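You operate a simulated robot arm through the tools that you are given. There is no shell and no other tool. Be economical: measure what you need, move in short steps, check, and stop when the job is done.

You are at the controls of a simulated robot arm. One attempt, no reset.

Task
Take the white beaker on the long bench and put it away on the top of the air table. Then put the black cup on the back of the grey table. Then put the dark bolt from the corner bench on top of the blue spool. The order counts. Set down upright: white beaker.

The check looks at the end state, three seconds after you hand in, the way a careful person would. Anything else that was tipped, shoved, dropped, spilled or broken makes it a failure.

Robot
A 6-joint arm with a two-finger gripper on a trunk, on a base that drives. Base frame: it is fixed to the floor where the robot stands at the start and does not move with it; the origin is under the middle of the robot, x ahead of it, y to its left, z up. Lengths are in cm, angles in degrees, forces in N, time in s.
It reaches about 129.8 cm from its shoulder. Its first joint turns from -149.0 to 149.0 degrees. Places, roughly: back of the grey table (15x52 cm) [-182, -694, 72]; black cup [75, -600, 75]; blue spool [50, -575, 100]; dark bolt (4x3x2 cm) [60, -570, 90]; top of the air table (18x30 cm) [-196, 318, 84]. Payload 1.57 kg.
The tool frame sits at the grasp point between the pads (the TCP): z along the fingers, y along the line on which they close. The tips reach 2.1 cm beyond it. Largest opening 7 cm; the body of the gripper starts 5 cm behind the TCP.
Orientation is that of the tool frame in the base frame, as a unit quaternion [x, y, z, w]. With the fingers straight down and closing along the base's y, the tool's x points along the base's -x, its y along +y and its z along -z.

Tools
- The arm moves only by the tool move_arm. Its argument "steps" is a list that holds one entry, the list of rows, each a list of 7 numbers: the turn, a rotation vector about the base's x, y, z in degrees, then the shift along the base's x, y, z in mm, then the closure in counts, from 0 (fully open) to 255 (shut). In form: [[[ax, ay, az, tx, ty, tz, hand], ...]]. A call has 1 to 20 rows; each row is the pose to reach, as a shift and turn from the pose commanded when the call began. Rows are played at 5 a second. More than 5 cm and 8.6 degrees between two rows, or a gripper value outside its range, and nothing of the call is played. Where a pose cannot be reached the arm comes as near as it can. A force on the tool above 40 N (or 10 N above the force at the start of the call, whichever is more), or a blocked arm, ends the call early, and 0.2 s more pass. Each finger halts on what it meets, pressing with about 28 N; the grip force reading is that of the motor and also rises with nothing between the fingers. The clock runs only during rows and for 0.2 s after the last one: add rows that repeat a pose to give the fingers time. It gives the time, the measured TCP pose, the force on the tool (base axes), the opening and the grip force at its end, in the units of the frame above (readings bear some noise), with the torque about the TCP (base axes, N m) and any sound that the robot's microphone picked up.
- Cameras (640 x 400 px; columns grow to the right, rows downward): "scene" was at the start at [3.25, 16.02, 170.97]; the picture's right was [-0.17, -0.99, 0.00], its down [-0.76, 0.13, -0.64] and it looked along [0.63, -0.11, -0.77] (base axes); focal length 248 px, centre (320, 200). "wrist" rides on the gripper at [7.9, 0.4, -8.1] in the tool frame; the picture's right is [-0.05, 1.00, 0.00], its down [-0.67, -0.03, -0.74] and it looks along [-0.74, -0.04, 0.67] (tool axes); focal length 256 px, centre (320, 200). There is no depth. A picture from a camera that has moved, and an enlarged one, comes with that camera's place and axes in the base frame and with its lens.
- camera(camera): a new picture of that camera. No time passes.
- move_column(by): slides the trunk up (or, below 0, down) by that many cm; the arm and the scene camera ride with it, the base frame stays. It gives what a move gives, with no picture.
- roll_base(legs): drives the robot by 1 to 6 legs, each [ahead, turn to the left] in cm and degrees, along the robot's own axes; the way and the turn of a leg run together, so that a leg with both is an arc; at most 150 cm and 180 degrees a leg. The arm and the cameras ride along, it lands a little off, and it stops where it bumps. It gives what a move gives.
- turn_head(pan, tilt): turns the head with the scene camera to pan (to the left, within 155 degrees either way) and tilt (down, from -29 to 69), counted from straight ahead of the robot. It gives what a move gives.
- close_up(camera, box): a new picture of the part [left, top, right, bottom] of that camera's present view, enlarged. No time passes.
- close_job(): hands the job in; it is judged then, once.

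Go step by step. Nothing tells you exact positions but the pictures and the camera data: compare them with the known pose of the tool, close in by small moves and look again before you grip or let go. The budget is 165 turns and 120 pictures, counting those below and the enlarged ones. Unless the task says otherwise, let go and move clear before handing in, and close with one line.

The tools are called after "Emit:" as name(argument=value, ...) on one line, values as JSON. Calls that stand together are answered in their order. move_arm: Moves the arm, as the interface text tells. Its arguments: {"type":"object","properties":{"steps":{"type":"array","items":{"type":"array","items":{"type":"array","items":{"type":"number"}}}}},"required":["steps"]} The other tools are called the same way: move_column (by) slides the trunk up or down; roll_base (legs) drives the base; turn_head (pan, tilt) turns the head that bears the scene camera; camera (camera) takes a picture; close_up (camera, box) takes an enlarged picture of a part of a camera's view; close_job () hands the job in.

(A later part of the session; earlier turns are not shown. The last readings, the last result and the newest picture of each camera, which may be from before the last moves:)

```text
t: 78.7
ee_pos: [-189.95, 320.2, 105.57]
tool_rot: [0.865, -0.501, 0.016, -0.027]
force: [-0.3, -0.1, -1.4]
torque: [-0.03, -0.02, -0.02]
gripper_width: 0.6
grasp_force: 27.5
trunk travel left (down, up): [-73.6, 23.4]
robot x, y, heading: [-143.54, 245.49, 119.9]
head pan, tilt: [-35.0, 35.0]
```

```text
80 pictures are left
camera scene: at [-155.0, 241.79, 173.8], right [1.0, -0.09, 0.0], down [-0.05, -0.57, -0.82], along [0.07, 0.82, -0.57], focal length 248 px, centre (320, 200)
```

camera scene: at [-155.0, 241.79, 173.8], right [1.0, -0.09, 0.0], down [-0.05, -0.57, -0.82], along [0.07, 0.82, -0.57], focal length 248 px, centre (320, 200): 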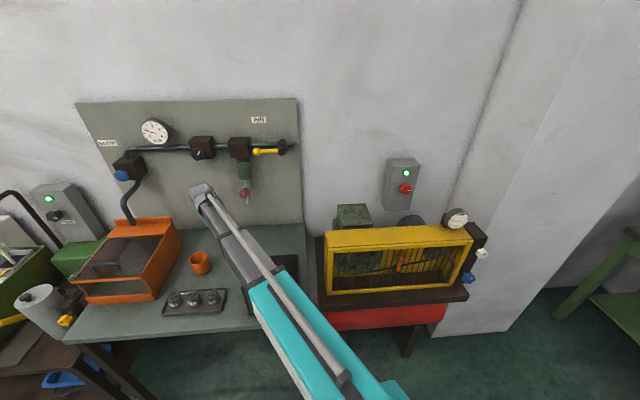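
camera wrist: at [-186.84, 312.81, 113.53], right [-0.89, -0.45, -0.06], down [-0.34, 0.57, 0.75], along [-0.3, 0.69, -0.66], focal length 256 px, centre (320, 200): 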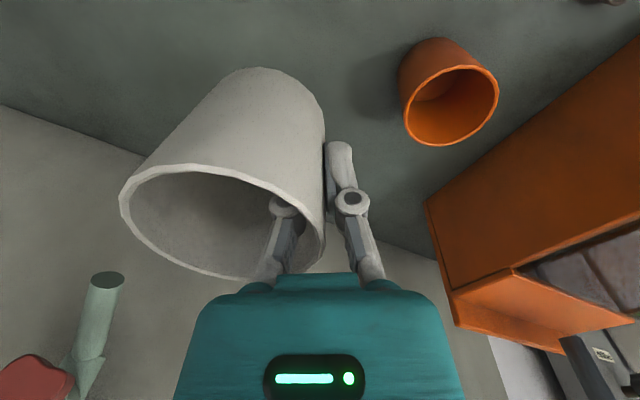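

The beam may touch the black box here, so I'll instead bring the arm in from further left, where only the low tray lies below. Raise, retract, and re-park the base near (−210, 240).

Emit:
move_column(by=21)

Emit:
move_arm(steps=[[[0, 0, 0, 15, -45, 0, 255], [0, 0, 0, 29, -90, 0, 255], [0, 0, 0, 43, -135, 0, 255], [0, 0, 0, 58, -180, 0, 255], [0, 0, 0, 72, -228, 0, 255], [0, 0, 0, 72, -228, 0, 255]]])

Emit:
roll_base(legs=[[0, 65], [67, 0], [0, -110]])

Emit:
turn_head(pan=10, tilt=45)

Emit:
camera(camera="scene")

Emit:
camera(camera="wrist")

```text
t: 80.9
ee_pos: [-189.84, 320.15, 126.51]
tool_rot: [0.864, -0.502, 0.015, -0.027]
force: [0.1, 0.5, -0.3]
torque: [-0.02, 0.02, 0.06]
gripper_width: 0.6
grasp_force: 28.5
trunk travel left (down, up): [-94.6, 2.4]
robot x, y, heading: [-143.6, 245.17, 119.9]
head pan, tilt: [-35.0, 35.0]
```

```text
t: 82.3
ee_pos: [-182.67, 297.31, 126.46]
tool_rot: [0.864, -0.502, 0.016, -0.027]
force: [0.2, -0.4, -0.9]
torque: [-0.03, 0.0, -0.01]
gripper_width: 0.6
grasp_force: 27.6
trunk travel left (down, up): [-94.6, 2.4]
robot x, y, heading: [-143.61, 245.54, 119.7]
head pan, tilt: [-35.0, 35.0]
```

```text
t: 97.9
ee_pos: [-201.19, 303.81, 126.58]
tool_rot: [-0.603, 0.797, -0.025, 0.019]
force: [-0.2, -0.1, -0.5]
torque: [-0.04, 0.06, 0.01]
gripper_width: 0.58
grasp_force: 27.9
trunk travel left (down, up): [-94.6, 2.4]
robot x, y, heading: [-214.62, 240.48, 74.9]
head pan, tilt: [-35.0, 35.0]
```

```text
t: 99.0
ee_pos: [-201.23, 303.81, 126.57]
tool_rot: [-0.604, 0.797, -0.025, 0.018]
force: [0.3, 0.1, 0.0]
torque: [-0.02, 0.02, -0.03]
gripper_width: 0.62
grasp_force: 27.7
trunk travel left (down, up): [-94.6, 2.4]
robot x, y, heading: [-214.66, 240.45, 74.3]
head pan, tilt: [10.0, 45.0]
```

```text
79 pictures are left
camera scene: at [-231.39, 248.83, 193.31], right [1.0, -0.1, 0.0], down [-0.07, -0.7, -0.71], along [0.07, 0.7, -0.71], focal length 248 px, centre (320, 200)
```

scene: 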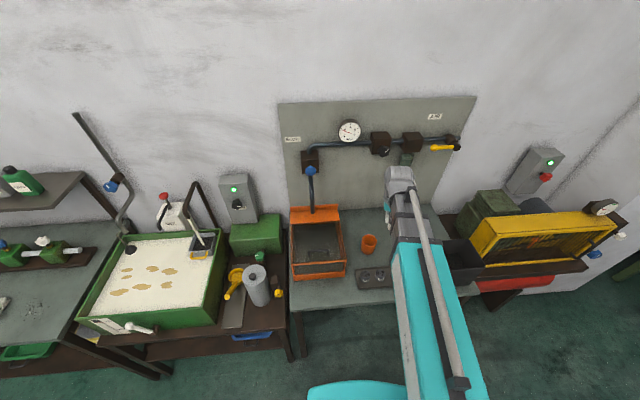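

```text
78 pictures are left
camera wrist: at [-204.37, 296.45, 134.53], right [-0.94, 0.32, -0.06], down [0.17, 0.64, 0.75], along [0.28, 0.69, -0.66], focal length 256 px, centre (320, 200)
```

wrist: 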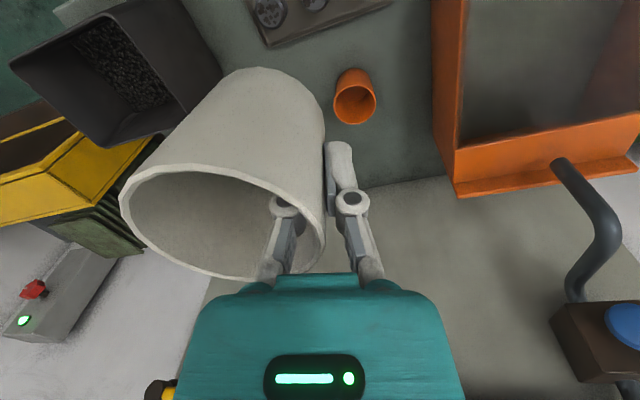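

Now the beam comes in left of the black box. I'll extend the hand to put the beaker over (−187, 322) and look.

Emit:
move_arm(steps=[[[0, 0, 0, 22, 38, 0, 255], [0, 0, 0, 44, 76, 0, 255], [0, 0, 0, 66, 114, 0, 255], [0, 0, 0, 88, 152, 0, 255], [0, 0, 0, 110, 190, 0, 255], [0, 0, 0, 110, 190, 0, 255]]])

Emit:
move_column(by=-20)

Emit:
camera(camera="scene")

Emit:
camera(camera="wrist")

```text
t: 100.4
ee_pos: [-190.22, 322.68, 126.57]
tool_rot: [-0.603, 0.797, -0.025, 0.02]
force: [0.5, -0.2, -0.7]
torque: [0.03, 0.03, -0.04]
gripper_width: 0.6
grasp_force: 27.7
trunk travel left (down, up): [-94.6, 2.4]
robot x, y, heading: [-214.83, 240.48, 74.8]
head pan, tilt: [10.0, 45.0]
```

```text
t: 102.6
ee_pos: [-190.2, 322.68, 106.63]
tool_rot: [-0.604, 0.796, -0.026, 0.019]
force: [-0.5, -0.2, -0.4]
torque: [0.02, -0.02, 0.0]
gripper_width: 0.59
grasp_force: 28.2
trunk travel left (down, up): [-74.6, 22.4]
robot x, y, heading: [-214.47, 240.58, 74.6]
head pan, tilt: [10.0, 45.0]
```

```text
77 pictures are left
camera scene: at [-231.32, 248.81, 173.32], right [1.0, -0.1, 0.0], down [-0.07, -0.7, -0.71], along [0.07, 0.7, -0.71], focal length 248 px, centre (320, 200)
```

scene: 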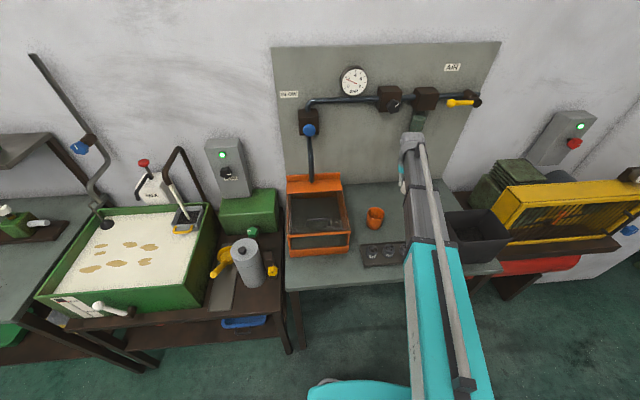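

```text
76 pictures are left
camera wrist: at [-193.26, 315.38, 114.53], right [-0.94, 0.32, -0.06], down [0.17, 0.64, 0.75], along [0.28, 0.69, -0.66], focal length 256 px, centre (320, 200)
```

wrist: 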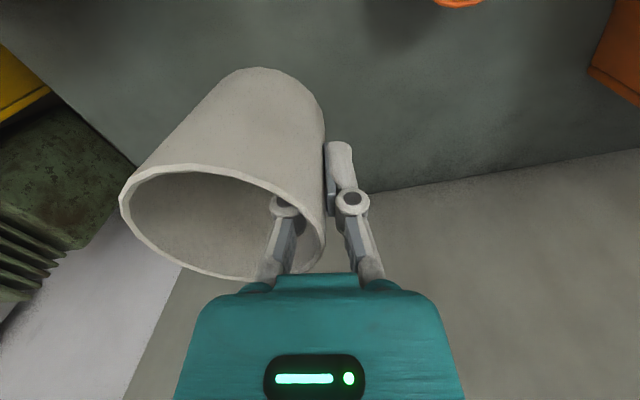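

The beam passes left of the box with several cm to spare. Lowering near the table.

Emit:
move_column(by=-14)

Emit:
camera(camera="wrist")

Emit:
camera(camera="scene")

```text
t: 104.2
ee_pos: [-190.16, 322.84, 92.5]
tool_rot: [-0.604, 0.797, -0.024, 0.019]
force: [0.0, -0.1, -0.2]
torque: [-0.02, 0.04, -0.01]
gripper_width: 0.62
grasp_force: 27.9
trunk travel left (down, up): [-60.6, 36.4]
robot x, y, heading: [-214.93, 240.18, 74.6]
head pan, tilt: [10.0, 45.0]
```

```text
75 pictures are left
camera wrist: at [-193.26, 315.38, 100.53], right [-0.94, 0.32, -0.06], down [0.17, 0.64, 0.75], along [0.28, 0.69, -0.66], focal length 256 px, centre (320, 200)
```

wrist: 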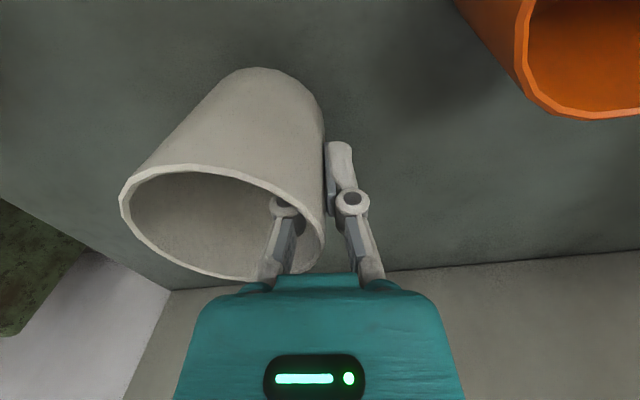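

```text
74 pictures are left
camera scene: at [-231.32, 248.81, 159.32], right [1.0, -0.1, 0.0], down [-0.07, -0.7, -0.71], along [0.07, 0.7, -0.71], focal length 248 px, centre (320, 200)
```

scene: 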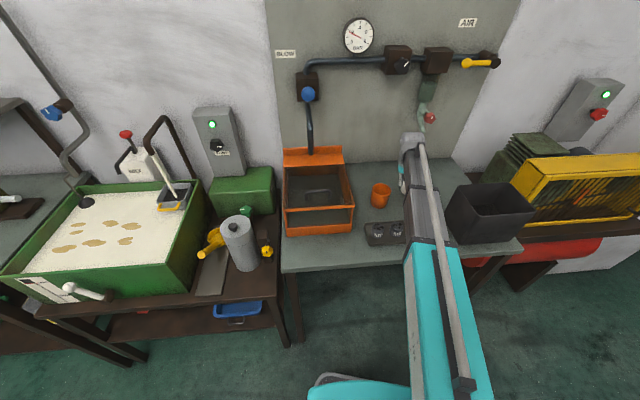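

The box and cup are clear of the arm. I'll creep down and watch for contact.

Emit:
move_column(by=-1.5)

Emit:
move_column(by=-0.5)

Emit:
camera(camera="wrist")

```text
t: 104.9
ee_pos: [-190.15, 322.76, 91.02]
tool_rot: [-0.603, 0.797, -0.025, 0.019]
force: [-0.2, -0.4, -0.1]
torque: [0.02, 0.0, -0.01]
gripper_width: 0.59
grasp_force: 28.0
trunk travel left (down, up): [-59.1, 37.9]
robot x, y, heading: [-214.58, 240.45, 74.2]
head pan, tilt: [10.0, 45.0]
```

```text
t: 105.4
ee_pos: [-190.08, 322.81, 90.54]
tool_rot: [-0.604, 0.797, -0.025, 0.019]
force: [0.7, -0.3, -0.4]
torque: [0.04, 0.06, 0.02]
gripper_width: 0.61
grasp_force: 28.0
trunk travel left (down, up): [-58.6, 38.4]
robot x, y, heading: [-214.68, 240.8, 74.7]
head pan, tilt: [10.0, 45.0]
```

```text
73 pictures are left
camera wrist: at [-193.26, 315.38, 98.53], right [-0.94, 0.32, -0.06], down [0.17, 0.64, 0.75], along [0.28, 0.69, -0.66], focal length 256 px, centre (320, 200)
```

wrist: 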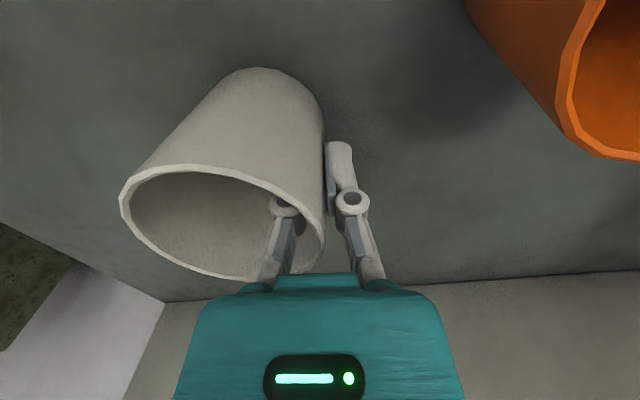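

Not in contact yet, but close. Continuing in half-centimetre steps.

Emit:
move_column(by=-0.4)

Emit:
move_column(by=-0.3)

Emit:
move_column(by=-0.3)

Emit:
close_up(camera="wrist", box=[100, 40, 420, 240])

```text
t: 106.0
ee_pos: [-190.14, 322.84, 90.14]
tool_rot: [-0.604, 0.797, -0.025, 0.019]
force: [-0.3, -0.5, -0.8]
torque: [0.02, 0.02, 0.0]
gripper_width: 0.62
grasp_force: 28.2
trunk travel left (down, up): [-58.2, 38.8]
robot x, y, heading: [-214.73, 240.84, 74.5]
head pan, tilt: [10.0, 45.0]
```

```text
t: 106.5
ee_pos: [-190.31, 322.73, 89.99]
tool_rot: [-0.603, 0.797, -0.024, 0.019]
force: [-1.7, 6.9, 20.3]
torque: [0.15, -0.04, 0.0]
gripper_width: 0.6
grasp_force: 28.4
trunk travel left (down, up): [-57.9, 39.1]
robot x, y, heading: [-214.95, 240.62, 74.5]
head pan, tilt: [10.0, 45.0]
```

```text
t: 107.0
ee_pos: [-190.15, 322.54, 89.54]
tool_rot: [-0.604, 0.796, -0.026, 0.019]
force: [-1.1, 4.1, 16.6]
torque: [0.02, 0.02, -0.02]
gripper_width: 0.6
grasp_force: 28.0
trunk travel left (down, up): [-57.6, 39.4]
robot x, y, heading: [-214.82, 240.83, 74.5]
head pan, tilt: [10.0, 45.0]
```

```text
2.00 times, centred on (260, 140) of wrist
camera zoom: at [-193.31, 315.28, 97.61], right [-0.94, 0.32, -0.06], down [0.17, 0.64, 0.75], along [0.28, 0.69, -0.66], focal length 512 px, centre (440, 320)
```

zoom: 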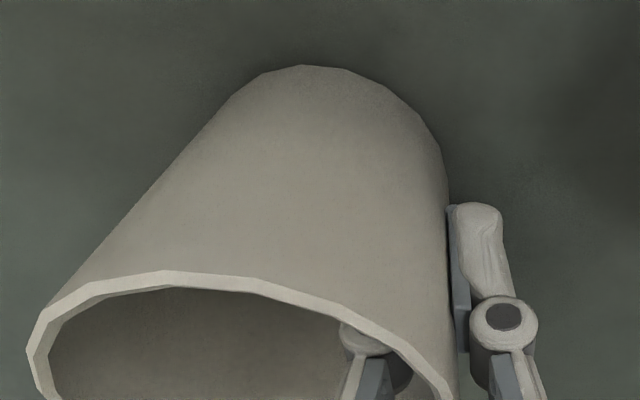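

Contact: about 20 N upward. I'll ease up 0.3 cm, open partly, and check that the beaker stands.

Emit:
move_column(by=0.3)

Emit:
move_arm(steps=[[[0, 0, 0, 0, 0, 0, 225], [0, 0, 0, 0, 0, 0, 200], [0, 0, 0, 0, 0, 0, 170], [0, 0, 0, 0, 0, 0, 150], [0, 0, 0, 0, 0, 0, 150]]])

Emit:
camera(camera="wrist")

```text
t: 107.5
ee_pos: [-190.22, 322.74, 89.73]
tool_rot: [-0.604, 0.796, -0.025, 0.018]
force: [-0.5, 1.8, 0.0]
torque: [0.01, 0.02, 0.0]
gripper_width: 0.62
grasp_force: 28.0
trunk travel left (down, up): [-57.9, 39.1]
robot x, y, heading: [-214.64, 240.58, 74.5]
head pan, tilt: [10.0, 45.0]
```

```text
t: 108.7
ee_pos: [-190.08, 322.63, 89.77]
tool_rot: [-0.604, 0.797, -0.024, 0.019]
force: [-0.8, 0.4, 0.5]
torque: [-0.05, 0.02, 0.01]
gripper_width: 2.88
grasp_force: 0.1
trunk travel left (down, up): [-57.9, 39.1]
robot x, y, heading: [-214.8, 240.55, 74.5]
head pan, tilt: [10.0, 45.0]
```

```text
71 pictures are left
camera wrist: at [-193.26, 315.39, 97.83], right [-0.94, 0.32, -0.06], down [0.17, 0.64, 0.75], along [0.28, 0.69, -0.66], focal length 256 px, centre (320, 200)
```

wrist: 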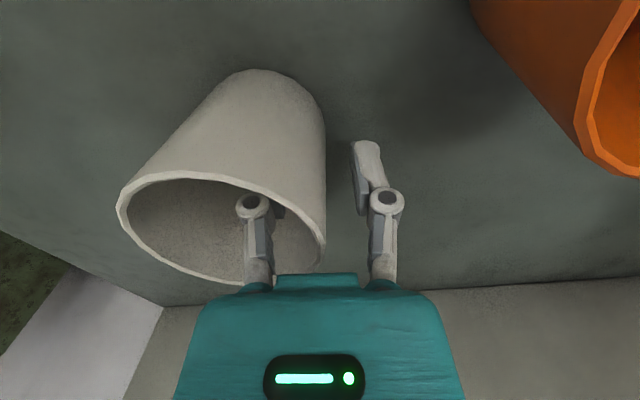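

The beaker stands free of both fingers. I'll rise straight up and check it.

Emit:
move_column(by=8)

Emit:
camera(camera="wrist")

Emit:
move_column(by=28)

Emit:
move_arm(steps=[[[0, 0, 0, -22, -38, 0, 150], [0, 0, 0, -44, -76, 0, 150], [0, 0, 0, -66, -114, 0, 150], [0, 0, 0, -88, -152, 0, 150], [0, 0, 0, -110, -190, 0, 150], [0, 0, 0, -120, -235, 0, 150]]])

Emit:
turn_head(pan=-15, tilt=40)

Emit:
camera(camera="scene")

```text
t: 109.9
ee_pos: [-190.2, 322.73, 97.93]
tool_rot: [-0.603, 0.797, -0.025, 0.019]
force: [0.3, 0.2, 0.8]
torque: [-0.01, -0.03, 0.0]
gripper_width: 2.89
grasp_force: 0.0
trunk travel left (down, up): [-65.9, 31.1]
robot x, y, heading: [-214.89, 240.51, 74.7]
head pan, tilt: [10.0, 45.0]
```

```text
70 pictures are left
camera wrist: at [-193.26, 315.4, 105.82], right [-0.94, 0.32, -0.06], down [0.17, 0.64, 0.75], along [0.28, 0.69, -0.66], focal length 256 px, centre (320, 200)
```

wrist: 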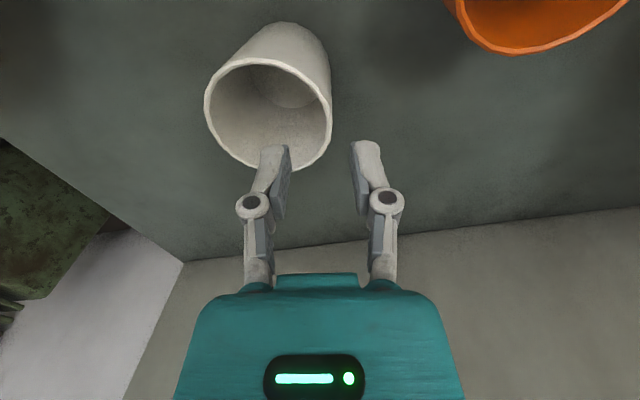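

```text
t: 112.7
ee_pos: [-190.24, 322.77, 125.78]
tool_rot: [-0.604, 0.797, -0.025, 0.019]
force: [0.2, 0.2, 0.3]
torque: [0.01, 0.01, -0.02]
gripper_width: 2.87
grasp_force: 0.0
trunk travel left (down, up): [-93.9, 3.1]
robot x, y, heading: [-214.98, 240.67, 74.7]
head pan, tilt: [10.0, 45.0]
```

```text
t: 114.1
ee_pos: [-202.22, 299.13, 125.88]
tool_rot: [-0.604, 0.797, -0.025, 0.019]
force: [-0.3, -0.3, 0.4]
torque: [0.01, -0.02, -0.01]
gripper_width: 2.9
grasp_force: 0.1
trunk travel left (down, up): [-93.9, 3.1]
robot x, y, heading: [-214.83, 240.51, 74.4]
head pan, tilt: [10.0, 45.0]
```

```text
t: 115.0
ee_pos: [-202.11, 299.23, 125.84]
tool_rot: [-0.603, 0.797, -0.024, 0.02]
force: [0.4, -1.0, -0.5]
torque: [0.0, 0.04, 0.01]
gripper_width: 2.88
grasp_force: 0.0
trunk travel left (down, up): [-93.9, 3.1]
robot x, y, heading: [-214.77, 240.85, 74.2]
head pan, tilt: [-15.0, 40.0]
```

```text
69 pictures are left
camera scene: at [-227.79, 248.05, 193.34], right [0.86, -0.51, 0.0], down [-0.33, -0.55, -0.77], along [0.39, 0.66, -0.64], focal length 248 px, centre (320, 200)
```

scene: 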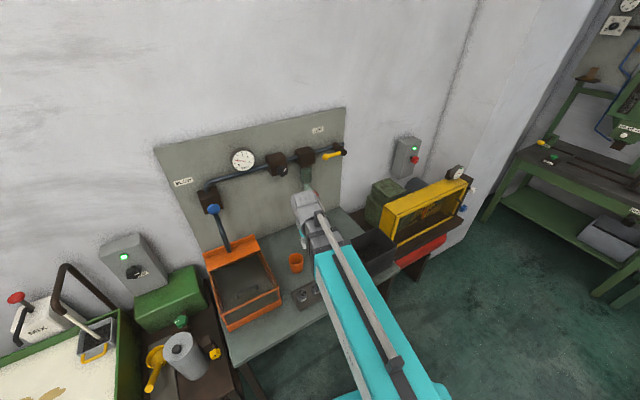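

The beaker stands upright by the cup; the hand is clear. Now I'll drive back to the aisle and head south toward the corner bench and grey table.

Emit:
roll_base(legs=[[0, -83], [86, 0], [86, 0], [0, -81]])

Emit:
turn_head(pan=10, tilt=20)

Emit:
camera(camera="scene")

```text
t: 136.1
ee_pos: [-40.52, 155.01, 125.9]
tool_rot: [0.702, 0.711, -0.022, -0.021]
force: [1.9, 0.0, -0.3]
torque: [-0.02, 0.22, 0.02]
gripper_width: 2.89
grasp_force: 0.1
trunk travel left (down, up): [-93.9, 3.1]
robot x, y, heading: [-42.84, 214.86, -88.6]
head pan, tilt: [-15.0, 40.0]
```

```text
t: 136.9
ee_pos: [-40.61, 154.96, 125.82]
tool_rot: [0.702, 0.711, -0.021, -0.021]
force: [0.5, 0.6, 0.2]
torque: [0.02, 0.0, 0.0]
gripper_width: 2.89
grasp_force: 0.1
trunk travel left (down, up): [-93.9, 3.1]
robot x, y, heading: [-42.98, 214.57, -88.9]
head pan, tilt: [10.0, 20.0]
```

```text
68 pictures are left
camera scene: at [-24.06, 210.42, 196.48], right [-0.98, -0.19, 0.0], down [-0.07, 0.34, -0.94], along [0.18, -0.92, -0.34], focal length 248 px, centre (320, 200)
```

scene: 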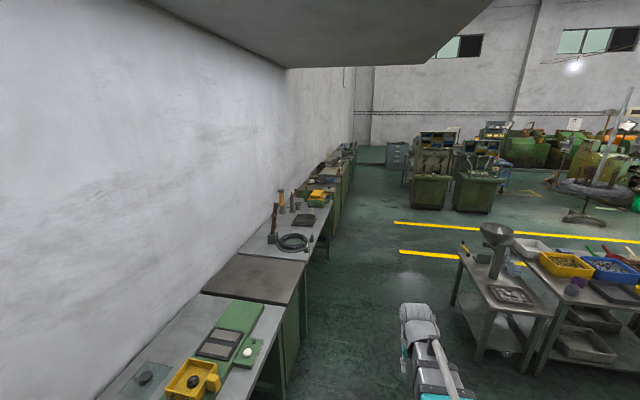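

The aisle is clear. Driving south.

Emit:
roll_base(legs=[[0, -2], [150, 0], [150, 0], [140, 0]])

Emit:
camera(camera="scene")

```text
t: 163.6
ee_pos: [-55.96, -287.95, 125.82]
tool_rot: [0.724, 0.689, -0.021, -0.022]
force: [0.6, 0.4, -0.8]
torque: [-0.01, 0.01, 0.0]
gripper_width: 2.87
grasp_force: 0.1
trunk travel left (down, up): [-93.9, 3.1]
robot x, y, heading: [-54.37, -228.21, -92.4]
head pan, tilt: [10.0, 20.0]
```

```text
67 pictures are left
camera scene: at [-35.95, -233.69, 196.48], right [-0.99, -0.13, 0.0], down [-0.04, 0.34, -0.94], along [0.12, -0.93, -0.34], focal length 248 px, centre (320, 200)
```

scene: 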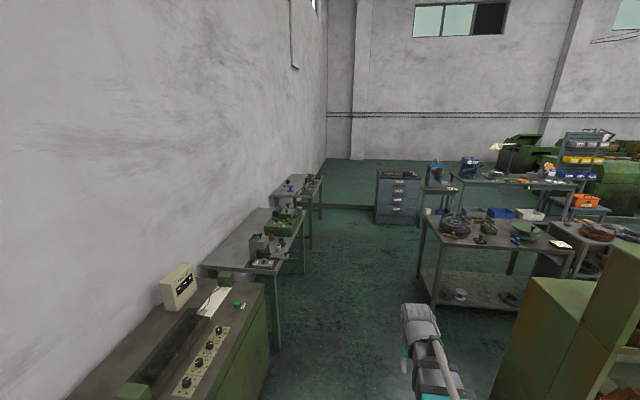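

The corner bench is ahead-left near (295,185) and the grey table near (432,181). Zooming on both.

Emit:
close_up(camera="scene", box=[240, 150, 360, 225])

Emit:
close_up(camera="scene", box=[370, 140, 530, 240])

```text
5.33 times, centred on (300, 188) of scene
camera zoom: at [-35.95, -233.69, 196.48], right [-0.99, -0.13, 0.0], down [-0.04, 0.34, -0.94], along [0.12, -0.93, -0.34], focal length 1324 px, centre (427, 267)
```

zoom: 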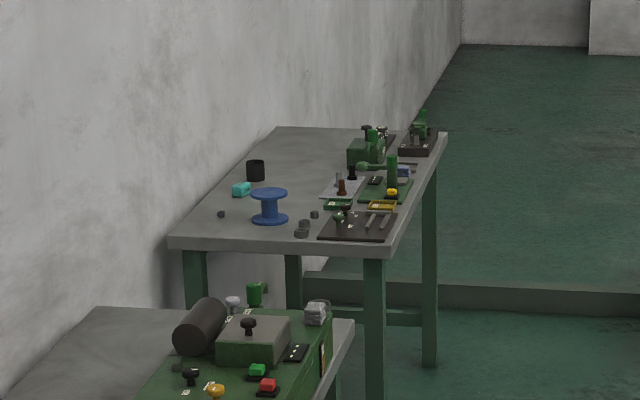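

```text
4.00 times, centred on (450, 190) of scene
camera zoom: at [-35.95, -233.69, 196.48], right [-0.99, -0.13, 0.0], down [-0.04, 0.34, -0.94], along [0.12, -0.93, -0.34], focal length 993 px, centre (-200, 240)
```

zoom: 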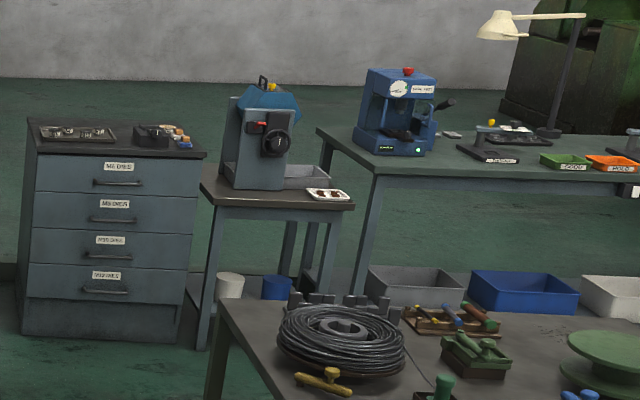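

The black cup, blue spool and some dark bits are on the corner bench (x 15–75, y −550…−677). I'll drive down and face that bench.

Emit:
roll_base(legs=[[0, 5], [150, 0], [150, 0], [72, 0], [0, 87]])

Emit:
turn_head(pan=0, tilt=40)

Emit:
camera(camera="scene")

Emit:
turn_head(pan=-120, tilt=30)

Emit:
camera(camera="scene")

```text
t: 191.9
ee_pos: [19.05, -603.43, 125.77]
tool_rot: [0.02, 0.999, -0.03, -0.001]
force: [0.8, 0.0, 0.2]
torque: [0.0, -0.01, 0.0]
gripper_width: 2.92
grasp_force: 0.0
trunk travel left (down, up): [-93.9, 3.1]
robot x, y, heading: [-41.19, -602.57, -1.5]
head pan, tilt: [10.0, 20.0]
```

```text
t: 192.7
ee_pos: [18.99, -603.46, 125.87]
tool_rot: [0.019, 0.999, -0.03, -0.001]
force: [-0.1, 0.7, 0.9]
torque: [0.0, 0.01, -0.06]
gripper_width: 2.88
grasp_force: 0.1
trunk travel left (down, up): [-93.9, 3.1]
robot x, y, heading: [-40.56, -603.06, -1.6]
head pan, tilt: [0.0, 40.0]
```

```text
64 pictures are left
camera scene: at [-36.18, -586.02, 193.35], right [-0.03, -1.0, 0.0], down [-0.64, 0.02, -0.77], along [0.77, -0.02, -0.64], focal length 248 px, centre (320, 200)
```

scene: 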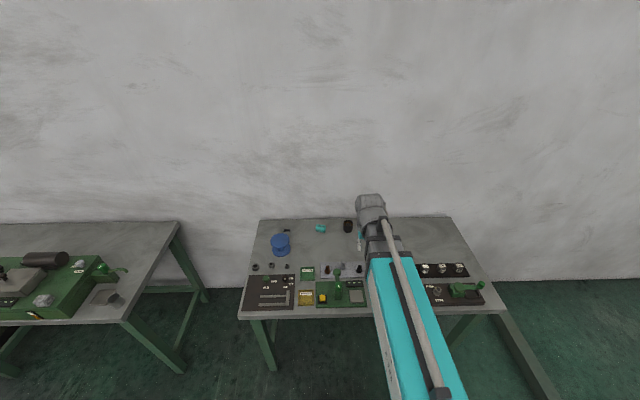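

```text
t: 194.7
ee_pos: [18.97, -603.4, 125.76]
tool_rot: [0.019, 0.999, -0.03, 0.0]
force: [-1.3, -0.5, -0.3]
torque: [0.0, -0.02, 0.01]
gripper_width: 2.89
grasp_force: 0.1
trunk travel left (down, up): [-93.9, 3.1]
robot x, y, heading: [-40.97, -602.75, -1.7]
head pan, tilt: [-120.0, 30.0]
```

```text
63 pictures are left
camera scene: at [-49.43, -593.45, 194.88], right [-0.85, 0.53, 0.0], down [0.26, 0.43, -0.87], along [-0.46, -0.74, -0.5], focal length 248 px, centre (320, 200)
```

scene: 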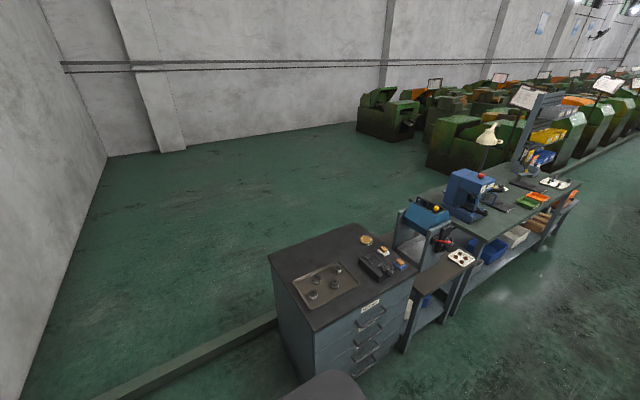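

I see the drawer cabinet and the small grey table with the blue machine beside it. Zooming there.

Emit:
close_up(camera="scene", box=[260, 160, 500, 380])

```text
1.82 times, centred on (380, 270) of scene
camera zoom: at [-49.43, -593.45, 194.88], right [-0.85, 0.53, 0.0], down [0.26, 0.43, -0.87], along [-0.46, -0.74, -0.5], focal length 451 px, centre (211, 73)
```

zoom: 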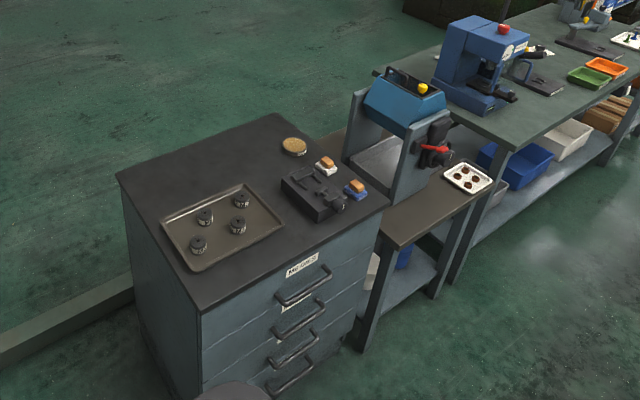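

Plan for the cup's goal: later come from the north, along the corridor between machine and drawer cabinet. Now I'll drive a little nearer to the corner bench and look with both cameras.

Emit:
roll_base(legs=[[18, 0]])

Emit:
turn_head(pan=5, tilt=45)

Emit:
close_up(camera="scene", box=[200, 120, 520, 320])

Emit:
camera(camera="wrist")

```text
t: 196.4
ee_pos: [37.03, -603.98, 125.74]
tool_rot: [0.019, 0.999, -0.031, -0.002]
force: [1.0, 0.1, 0.1]
torque: [0.04, 0.03, 0.0]
gripper_width: 2.88
grasp_force: 0.1
trunk travel left (down, up): [-93.9, 3.1]
robot x, y, heading: [-22.83, -603.29, -1.7]
head pan, tilt: [-120.0, 30.0]
```

```text
t: 198.5
ee_pos: [36.86, -603.99, 125.83]
tool_rot: [0.019, 0.999, -0.031, 0.0]
force: [0.6, -0.2, 0.2]
torque: [-0.01, 0.0, -0.01]
gripper_width: 2.89
grasp_force: 0.1
trunk travel left (down, up): [-93.9, 3.1]
robot x, y, heading: [-22.95, -603.02, -1.9]
head pan, tilt: [5.0, 45.0]
```

```text
2.00 times, centred on (360, 220) of scene
camera zoom: at [-18.6, -585.85, 192.62], right [0.06, -1.0, 0.0], down [-0.71, -0.04, -0.71], along [0.71, 0.04, -0.71], focal length 496 px, centre (240, 160)
```

zoom: 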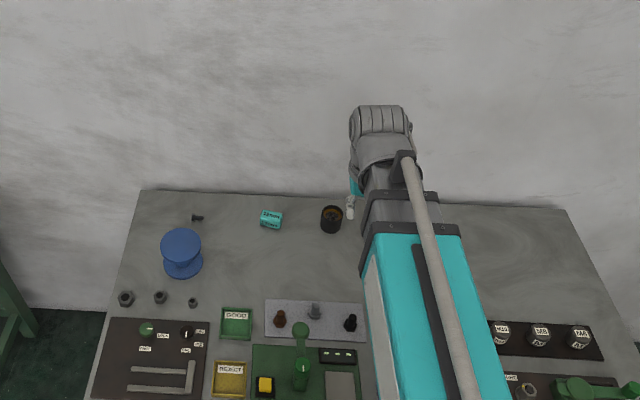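

```text
60 pictures are left
camera wrist: at [29.03, -602.77, 133.84], right [0.09, 0.99, -0.06], down [0.67, -0.02, 0.75], along [0.74, -0.11, -0.66], focal length 256 px, centre (320, 200)
```

wrist: 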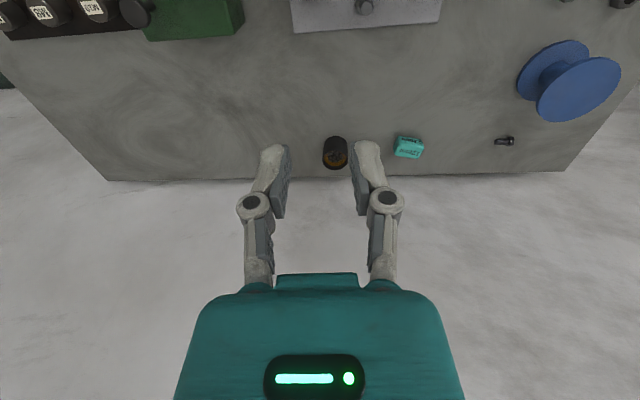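

The cup holds something brown, so it must stay level. I'll level the hand, open it, go nearer and lower somewhat to measure the cup.

Emit:
move_arm(steps=[[[3.6, 0, 0, 0, 0, 0, 0], [3.6, 0, 0, 40, 0, 0, 0], [3.6, 0, 0, 80, 0, 0, 0], [3.6, 0, 0, 120, 0, 0, 0], [3.6, 0, 0, 160, 0, 0, 0], [3.6, 0, 0, 160, 0, 0, 0]]])

Emit:
move_column(by=-15)

Emit:
camera(camera="wrist")

```text
t: 199.9
ee_pos: [52.87, -604.04, 125.81]
tool_rot: [0.019, 1.0, 0.0, -0.001]
force: [-0.9, -0.3, 1.6]
torque: [-0.01, 0.0, 0.0]
gripper_width: 7.01
grasp_force: 0.0
trunk travel left (down, up): [-93.9, 3.1]
robot x, y, heading: [-22.64, -603.37, -1.6]
head pan, tilt: [5.0, 45.0]
```

```text
t: 201.6
ee_pos: [52.94, -603.85, 110.82]
tool_rot: [0.019, 1.0, 0.001, -0.002]
force: [0.1, 0.6, -0.2]
torque: [-0.02, 0.03, -0.03]
gripper_width: 6.99
grasp_force: 0.1
trunk travel left (down, up): [-78.9, 18.1]
robot x, y, heading: [-22.95, -603.01, -1.6]
head pan, tilt: [5.0, 45.0]
```

```text
59 pictures are left
camera wrist: at [44.97, -603.28, 118.87], right [0.09, 1.0, 0.0], down [0.67, -0.06, 0.74], along [0.74, -0.07, -0.67], focal length 256 px, centre (320, 200)
```

wrist: 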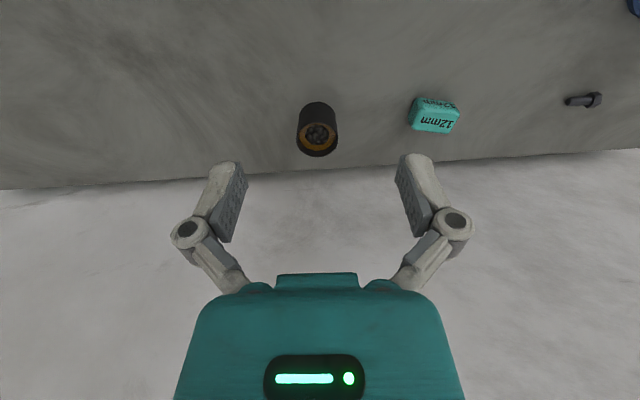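

The cup is at about (67.8, −605.8), rim near z 85, bench near z 78, about 6 cm wide. I'll get closer to measure it.

Emit:
move_column(by=-12)

Emit:
close_up(camera="wrist", box=[240, 90, 400, 210])

```text
t: 203.1
ee_pos: [52.8, -604.0, 98.85]
tool_rot: [0.019, 1.0, 0.001, -0.002]
force: [-0.5, 0.1, 0.4]
torque: [-0.05, -0.02, -0.02]
gripper_width: 6.98
grasp_force: 0.1
trunk travel left (down, up): [-66.9, 30.1]
robot x, y, heading: [-23.05, -603.51, -1.8]
head pan, tilt: [5.0, 45.0]
```

```text
3.33 times, centred on (320, 150) of wrist
camera zoom: at [44.97, -603.28, 106.87], right [0.09, 1.0, 0.0], down [0.67, -0.06, 0.74], along [0.74, -0.07, -0.67], focal length 853 px, centre (320, 367)
```

zoom: 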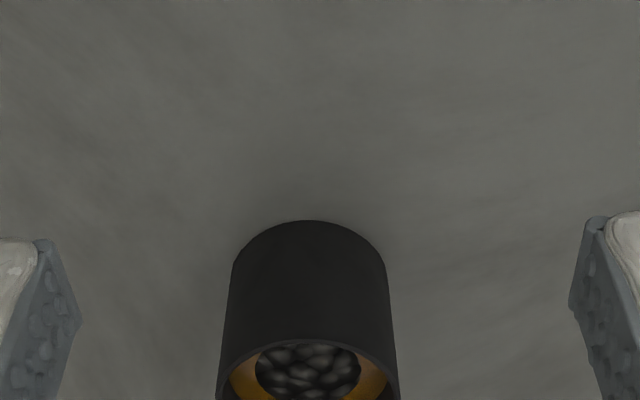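

I need the whole cup in view; taking the plain wrist picture.

Emit:
close_up(camera="wrist", box=[220, 130, 420, 255])

```text
3.20 times, centred on (320, 192) of wrist
camera zoom: at [44.97, -603.28, 106.87], right [0.09, 1.0, 0.0], down [0.67, -0.06, 0.74], along [0.74, -0.07, -0.67], focal length 819 px, centre (320, 224)
```

zoom: 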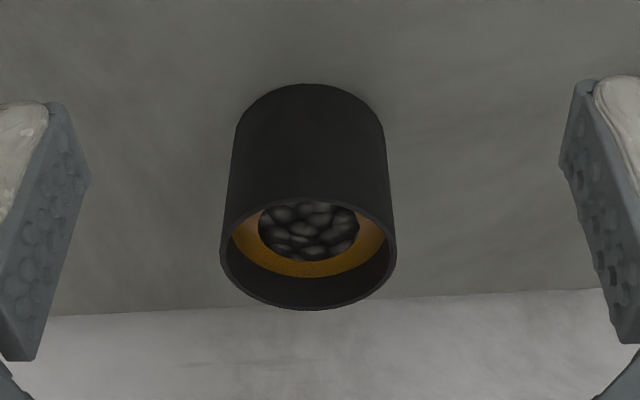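

Refined: cup centre (64.6, −605.4), rim z≈90.4, base z≈84, diameter ≈5.5 — it fits between the fingers. I'll centre above it and check.

Emit:
move_arm(steps=[[[0, 0, 0, 40, -5, 0, 0], [0, 0, 0, 80, -10, 0, 0], [0, 0, 0, 117, -14, 0, 0], [0, 0, 0, 117, -14, 0, 0]]])

Emit:
camera(camera="wrist")

Emit:
camera(camera="scene")

```text
t: 204.1
ee_pos: [64.63, -605.57, 98.73]
tool_rot: [0.019, 1.0, 0.001, -0.002]
force: [0.0, 0.0, 0.2]
torque: [0.01, 0.01, 0.01]
gripper_width: 7.0
grasp_force: 0.1
trunk travel left (down, up): [-66.9, 30.1]
robot x, y, heading: [-23.16, -603.34, -1.8]
head pan, tilt: [5.0, 45.0]
```

```text
56 pictures are left
camera wrist: at [56.7, -604.69, 106.85], right [0.09, 1.0, 0.0], down [0.67, -0.06, 0.74], along [0.74, -0.07, -0.67], focal length 256 px, centre (320, 200)
```

wrist: 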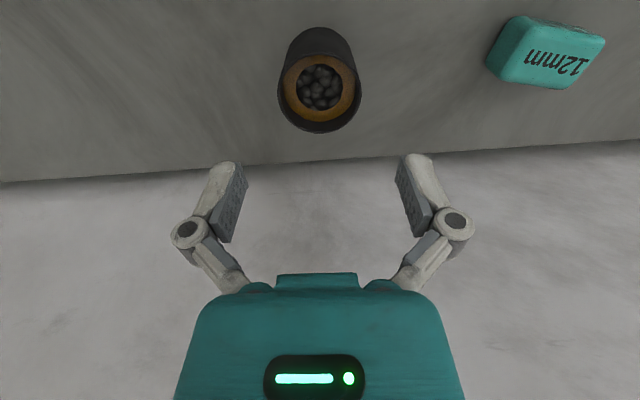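

```text
55 pictures are left
camera scene: at [-18.58, -585.85, 165.62], right [0.06, -1.0, 0.0], down [-0.71, -0.04, -0.71], along [0.71, 0.04, -0.71], focal length 248 px, centre (320, 200)
```

scene: 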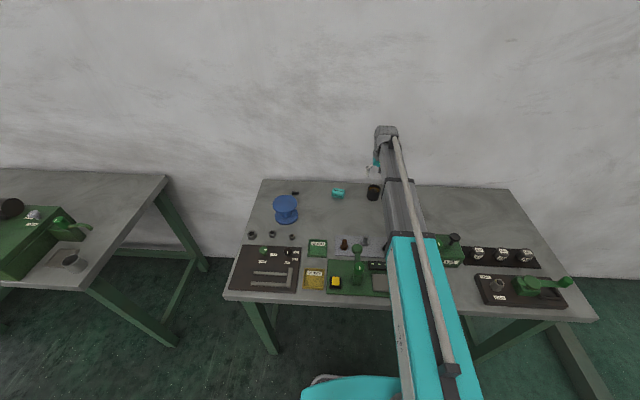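

Centring is confirmed. The beam passes right beside the green lever and above it; I'll lower most of the way and check.

Emit:
move_column(by=-5)

Emit:
camera(camera="wrist")

Emit:
close_up(camera="scene", box=[280, 120, 520, 320])

```text
t: 205.1
ee_pos: [64.59, -605.51, 93.74]
tool_rot: [0.018, 1.0, 0.001, -0.001]
force: [0.0, 0.5, 0.1]
torque: [-0.03, 0.0, 0.0]
gripper_width: 7.0
grasp_force: 0.2
trunk travel left (down, up): [-61.9, 35.1]
robot x, y, heading: [-22.73, -603.56, -2.2]
head pan, tilt: [5.0, 45.0]
```

```text
54 pictures are left
camera wrist: at [56.68, -604.68, 101.86], right [0.09, 1.0, 0.0], down [0.67, -0.06, 0.74], along [0.74, -0.07, -0.67], focal length 256 px, centre (320, 200)
```

wrist: 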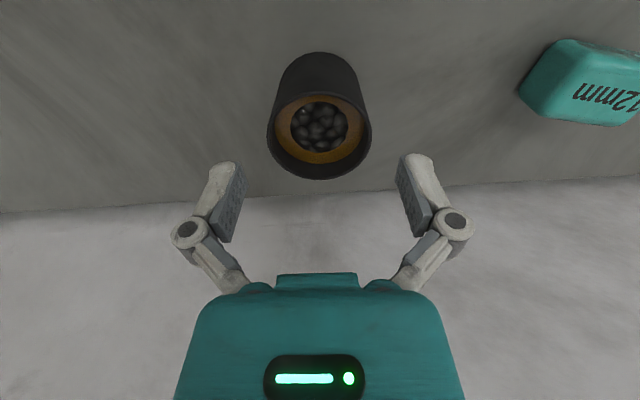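

```text
2.00 times, centred on (400, 220) of scene
camera zoom: at [-18.6, -585.85, 160.62], right [0.06, -1.0, 0.0], down [-0.71, -0.04, -0.71], along [0.71, 0.04, -0.71], focal length 496 px, centre (160, 160)
```

zoom: 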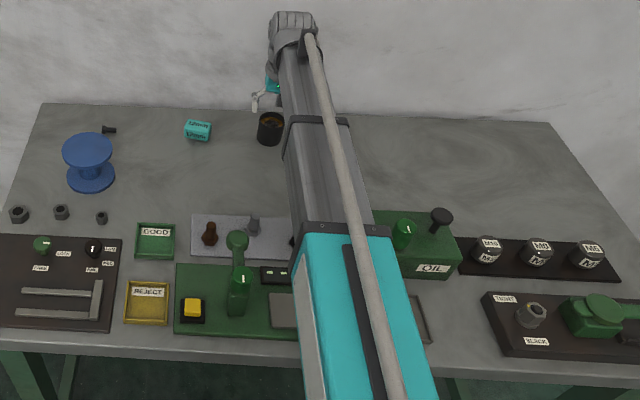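

Centred with clear margins. Lowering to the grasp height and gripping.

Emit:
move_column(by=-5.2)

Emit:
camera(camera="wrist")

Emit:
move_arm(steps=[[[0, 0, 0, 0, 0, 0, 30], [0, 0, 0, 0, 0, 0, 60], [0, 0, 0, 0, 0, 0, 90], [0, 0, 0, 0, 0, 0, 150], [0, 0, 0, 0, 0, 0, 255], [0, 0, 0, 0, 0, 0, 255], [0, 0, 0, 0, 0, 0, 255]]])

Emit:
camera(camera="wrist")

```text
t: 206.0
ee_pos: [64.63, -605.39, 88.52]
tool_rot: [0.02, 1.0, 0.0, -0.002]
force: [0.0, -0.5, 0.5]
torque: [0.0, 0.0, -0.02]
gripper_width: 7.0
grasp_force: 0.0
trunk travel left (down, up): [-56.7, 40.3]
robot x, y, heading: [-22.47, -603.23, -1.8]
head pan, tilt: [5.0, 45.0]
```

```text
52 pictures are left
camera wrist: at [56.68, -604.69, 96.66], right [0.09, 1.0, 0.0], down [0.67, -0.06, 0.74], along [0.74, -0.07, -0.67], focal length 256 px, centre (320, 200)
```

wrist: 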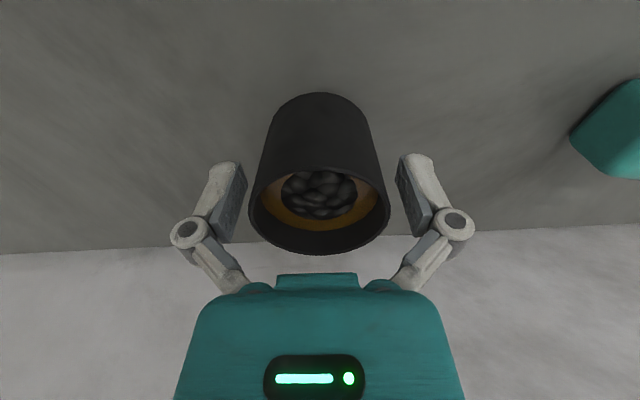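

```text
t: 207.6
ee_pos: [64.55, -605.41, 88.63]
tool_rot: [0.019, 1.0, 0.001, -0.001]
force: [2.0, -2.1, 3.8]
torque: [-0.09, -0.01, -0.01]
gripper_width: 5.36
grasp_force: 28.1
trunk travel left (down, up): [-56.7, 40.3]
robot x, y, heading: [-22.87, -603.23, -1.9]
head pan, tilt: [5.0, 45.0]
```

```text
51 pictures are left
camera wrist: at [56.67, -604.7, 96.68], right [0.09, 1.0, 0.0], down [0.67, -0.06, 0.74], along [0.74, -0.07, -0.67], focal length 256 px, centre (320, 200)
```

wrist: 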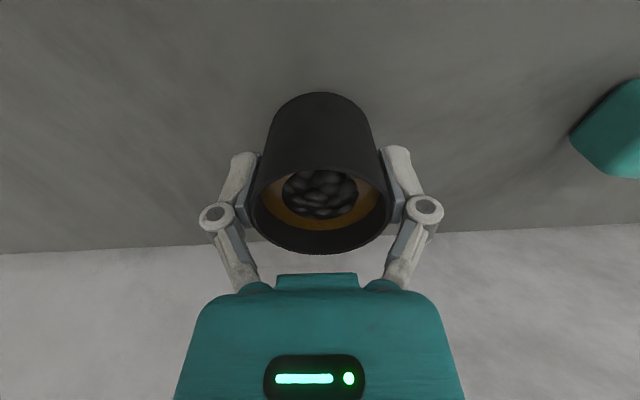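

Gripped at 5.36 cm. Lifting a little to test.

Emit:
move_column(by=2.5)

Emit:
camera(camera="wrist")

Emit:
move_column(by=32)

Emit:
camera(camera="wrist")

```text
t: 208.3
ee_pos: [64.56, -605.33, 91.09]
tool_rot: [0.019, 1.0, 0.001, -0.002]
force: [-0.3, -0.2, -2.0]
torque: [-0.01, 0.02, -0.02]
gripper_width: 5.39
grasp_force: 27.5
trunk travel left (down, up): [-59.2, 37.8]
robot x, y, heading: [-22.78, -603.37, -1.9]
head pan, tilt: [5.0, 45.0]
```

```text
50 pictures are left
camera wrist: at [56.71, -604.68, 99.13], right [0.09, 1.0, 0.0], down [0.67, -0.06, 0.74], along [0.74, -0.07, -0.67], focal length 256 px, centre (320, 200)
```

wrist: 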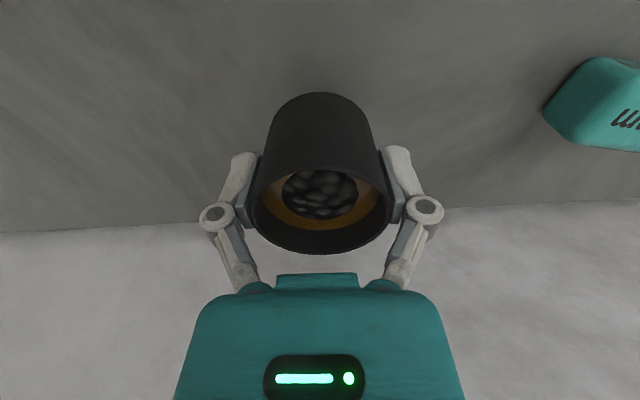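

```text
t: 211.5
ee_pos: [64.77, -605.44, 123.15]
tool_rot: [0.019, 1.0, 0.001, -0.002]
force: [-1.0, 0.3, -3.7]
torque: [-0.01, 0.03, -0.04]
gripper_width: 5.38
grasp_force: 28.2
trunk travel left (down, up): [-91.2, 5.8]
robot x, y, heading: [-22.65, -603.5, -2.0]
head pan, tilt: [5.0, 45.0]
```

```text
49 pictures are left
camera wrist: at [56.73, -604.68, 131.13], right [0.09, 1.0, 0.0], down [0.67, -0.06, 0.74], along [0.74, -0.07, -0.67], focal length 256 px, centre (320, 200)
```

wrist: 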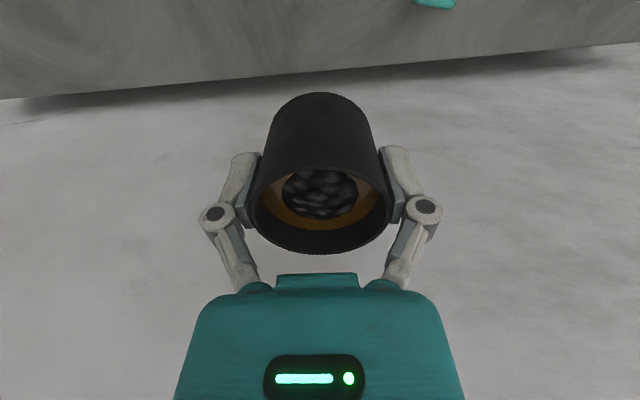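

The cup is held firmly and level. I'll retract the arm, back westward along the front of the drawer cabinet, and turn to face the grey table.

Emit:
move_arm(steps=[[[0, 0, 0, -45, 0, 0, 255], [0, 0, 0, -90, 0, 0, 255], [0, 0, 0, -135, 0, 0, 255], [0, 0, 0, -180, 0, 0, 255], [0, 0, 0, -225, 0, 0, 255], [0, 0, 0, -260, 0, 0, 255]]])

Emit:
roll_base(legs=[[0, -2.5], [-136, 0], [0, -85.5]])

Emit:
turn_head(pan=0, tilt=45)

Emit:
camera(camera="scene")

Emit:
camera(camera="wrist")

```text
t: 212.9
ee_pos: [38.48, -605.41, 123.07]
tool_rot: [0.018, 1.0, 0.001, -0.001]
force: [-0.9, 0.1, -2.3]
torque: [0.04, -0.03, 0.01]
gripper_width: 5.35
grasp_force: 27.7
trunk travel left (down, up): [-91.2, 5.8]
robot x, y, heading: [-23.22, -603.2, -1.7]
head pan, tilt: [5.0, 45.0]
```

```text
t: 227.0
ee_pos: [-154.18, -654.24, 123.02]
tool_rot: [0.707, 0.707, 0.002, -0.001]
force: [0.9, 0.3, -3.4]
torque: [0.03, -0.02, 0.03]
gripper_width: 5.37
grasp_force: 28.1
trunk travel left (down, up): [-91.2, 5.8]
robot x, y, heading: [-154.15, -592.59, -89.7]
head pan, tilt: [5.0, 45.0]
```

```text
t: 227.7
ee_pos: [-154.12, -654.22, 123.09]
tool_rot: [0.707, 0.707, 0.002, 0.0]
force: [0.1, -0.4, -3.2]
torque: [-0.02, 0.02, 0.03]
gripper_width: 5.37
grasp_force: 27.9
trunk travel left (down, up): [-91.2, 5.8]
robot x, y, heading: [-154.36, -592.35, -89.4]
head pan, tilt: [0.0, 45.0]
```

```text
48 pictures are left
camera scene: at [-137.26, -596.22, 189.92], right [-1.0, -0.01, 0.0], down [-0.01, 0.71, -0.71], along [0.01, -0.71, -0.71], focal length 248 px, centre (320, 200)
```

scene: 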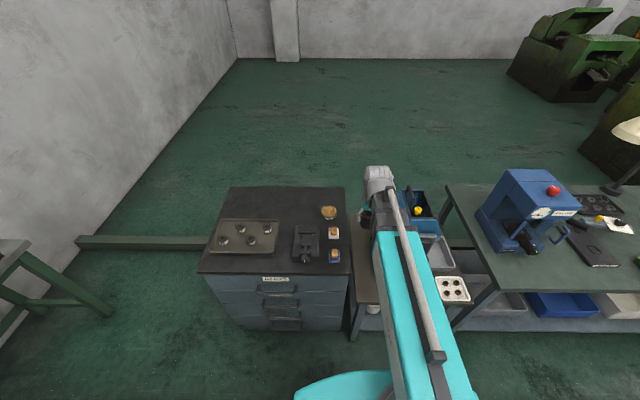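

```text
47 pictures are left
camera wrist: at [-153.81, -646.24, 131.16], right [1.0, -0.05, 0.0], down [-0.04, -0.67, 0.74], along [-0.04, -0.74, -0.67], focal length 256 px, centre (320, 200)
```

wrist: 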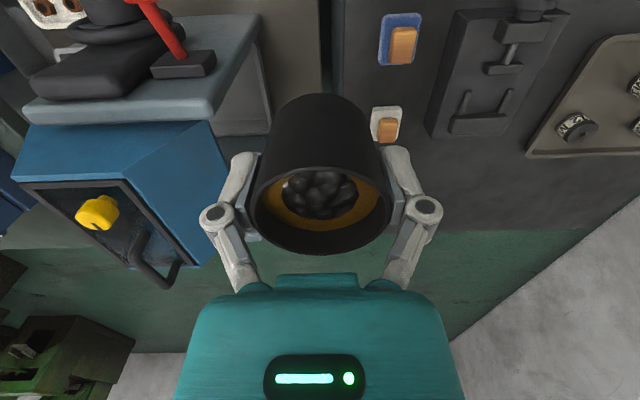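

The machine's east face is at x≈−165.7 and the cabinet's side at −151, so the corridor's middle is near −158.5. I'll raise to clear the machine, extend to (−160, −693), and look.

Emit:
move_column(by=5)

Emit:
move_arm(steps=[[[0, 0, 0, -6, -43, 0, 255], [0, 0, 0, -12, -86, 0, 255], [0, 0, 0, -18, -129, 0, 255], [0, 0, 0, -24, -172, 0, 255], [0, 0, 0, -30, -215, 0, 255], [0, 0, 0, -36, -258, 0, 255], [0, 0, 0, -44, -301, 0, 255], [0, 0, 0, -52, -344, 0, 255], [0, 0, 0, -59, -388, 0, 255], [0, 0, 0, -59, -388, 0, 255]]])

Emit:
camera(camera="wrist")

Emit:
close_up(camera="scene", box=[300, 130, 500, 330])

```text
t: 228.6
ee_pos: [-154.15, -654.26, 128.1]
tool_rot: [0.707, 0.707, 0.002, -0.001]
force: [0.3, 0.1, -3.1]
torque: [0.0, -0.01, 0.03]
gripper_width: 5.38
grasp_force: 27.8
trunk travel left (down, up): [-96.2, 0.8]
robot x, y, heading: [-154.6, -592.58, -89.7]
head pan, tilt: [0.0, 45.0]
```

```text
t: 230.8
ee_pos: [-160.11, -692.87, 128.25]
tool_rot: [0.707, 0.707, 0.002, -0.001]
force: [0.3, 0.8, -2.6]
torque: [-0.03, -0.02, 0.0]
gripper_width: 5.32
grasp_force: 28.5
trunk travel left (down, up): [-96.2, 0.8]
robot x, y, heading: [-154.27, -592.51, -89.6]
head pan, tilt: [0.0, 45.0]
```

```text
46 pictures are left
camera wrist: at [-159.75, -685.02, 136.18], right [1.0, -0.05, 0.0], down [-0.04, -0.67, 0.74], along [-0.04, -0.74, -0.67], focal length 256 px, centre (320, 200)
```

wrist: 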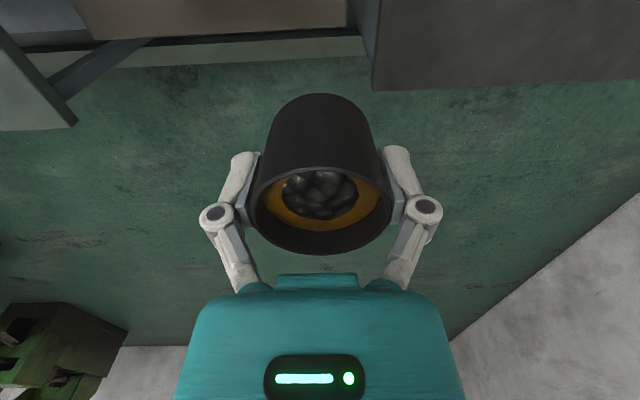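

```text
2.00 times, centred on (400, 230) of scene
camera zoom: at [-137.26, -596.16, 194.92], right [-1.0, -0.01, 0.0], down [-0.01, 0.71, -0.71], along [0.01, -0.71, -0.71], focal length 496 px, centre (160, 140)
```

zoom: 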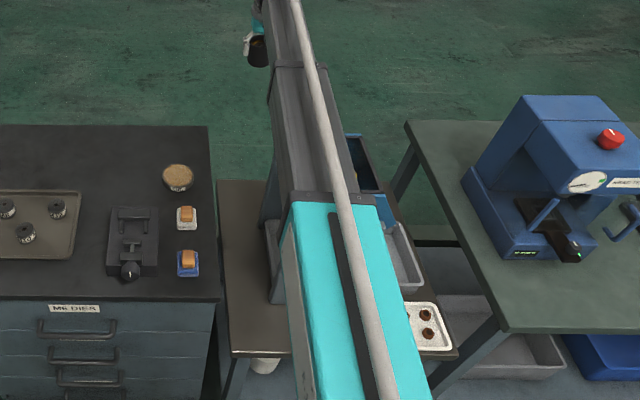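

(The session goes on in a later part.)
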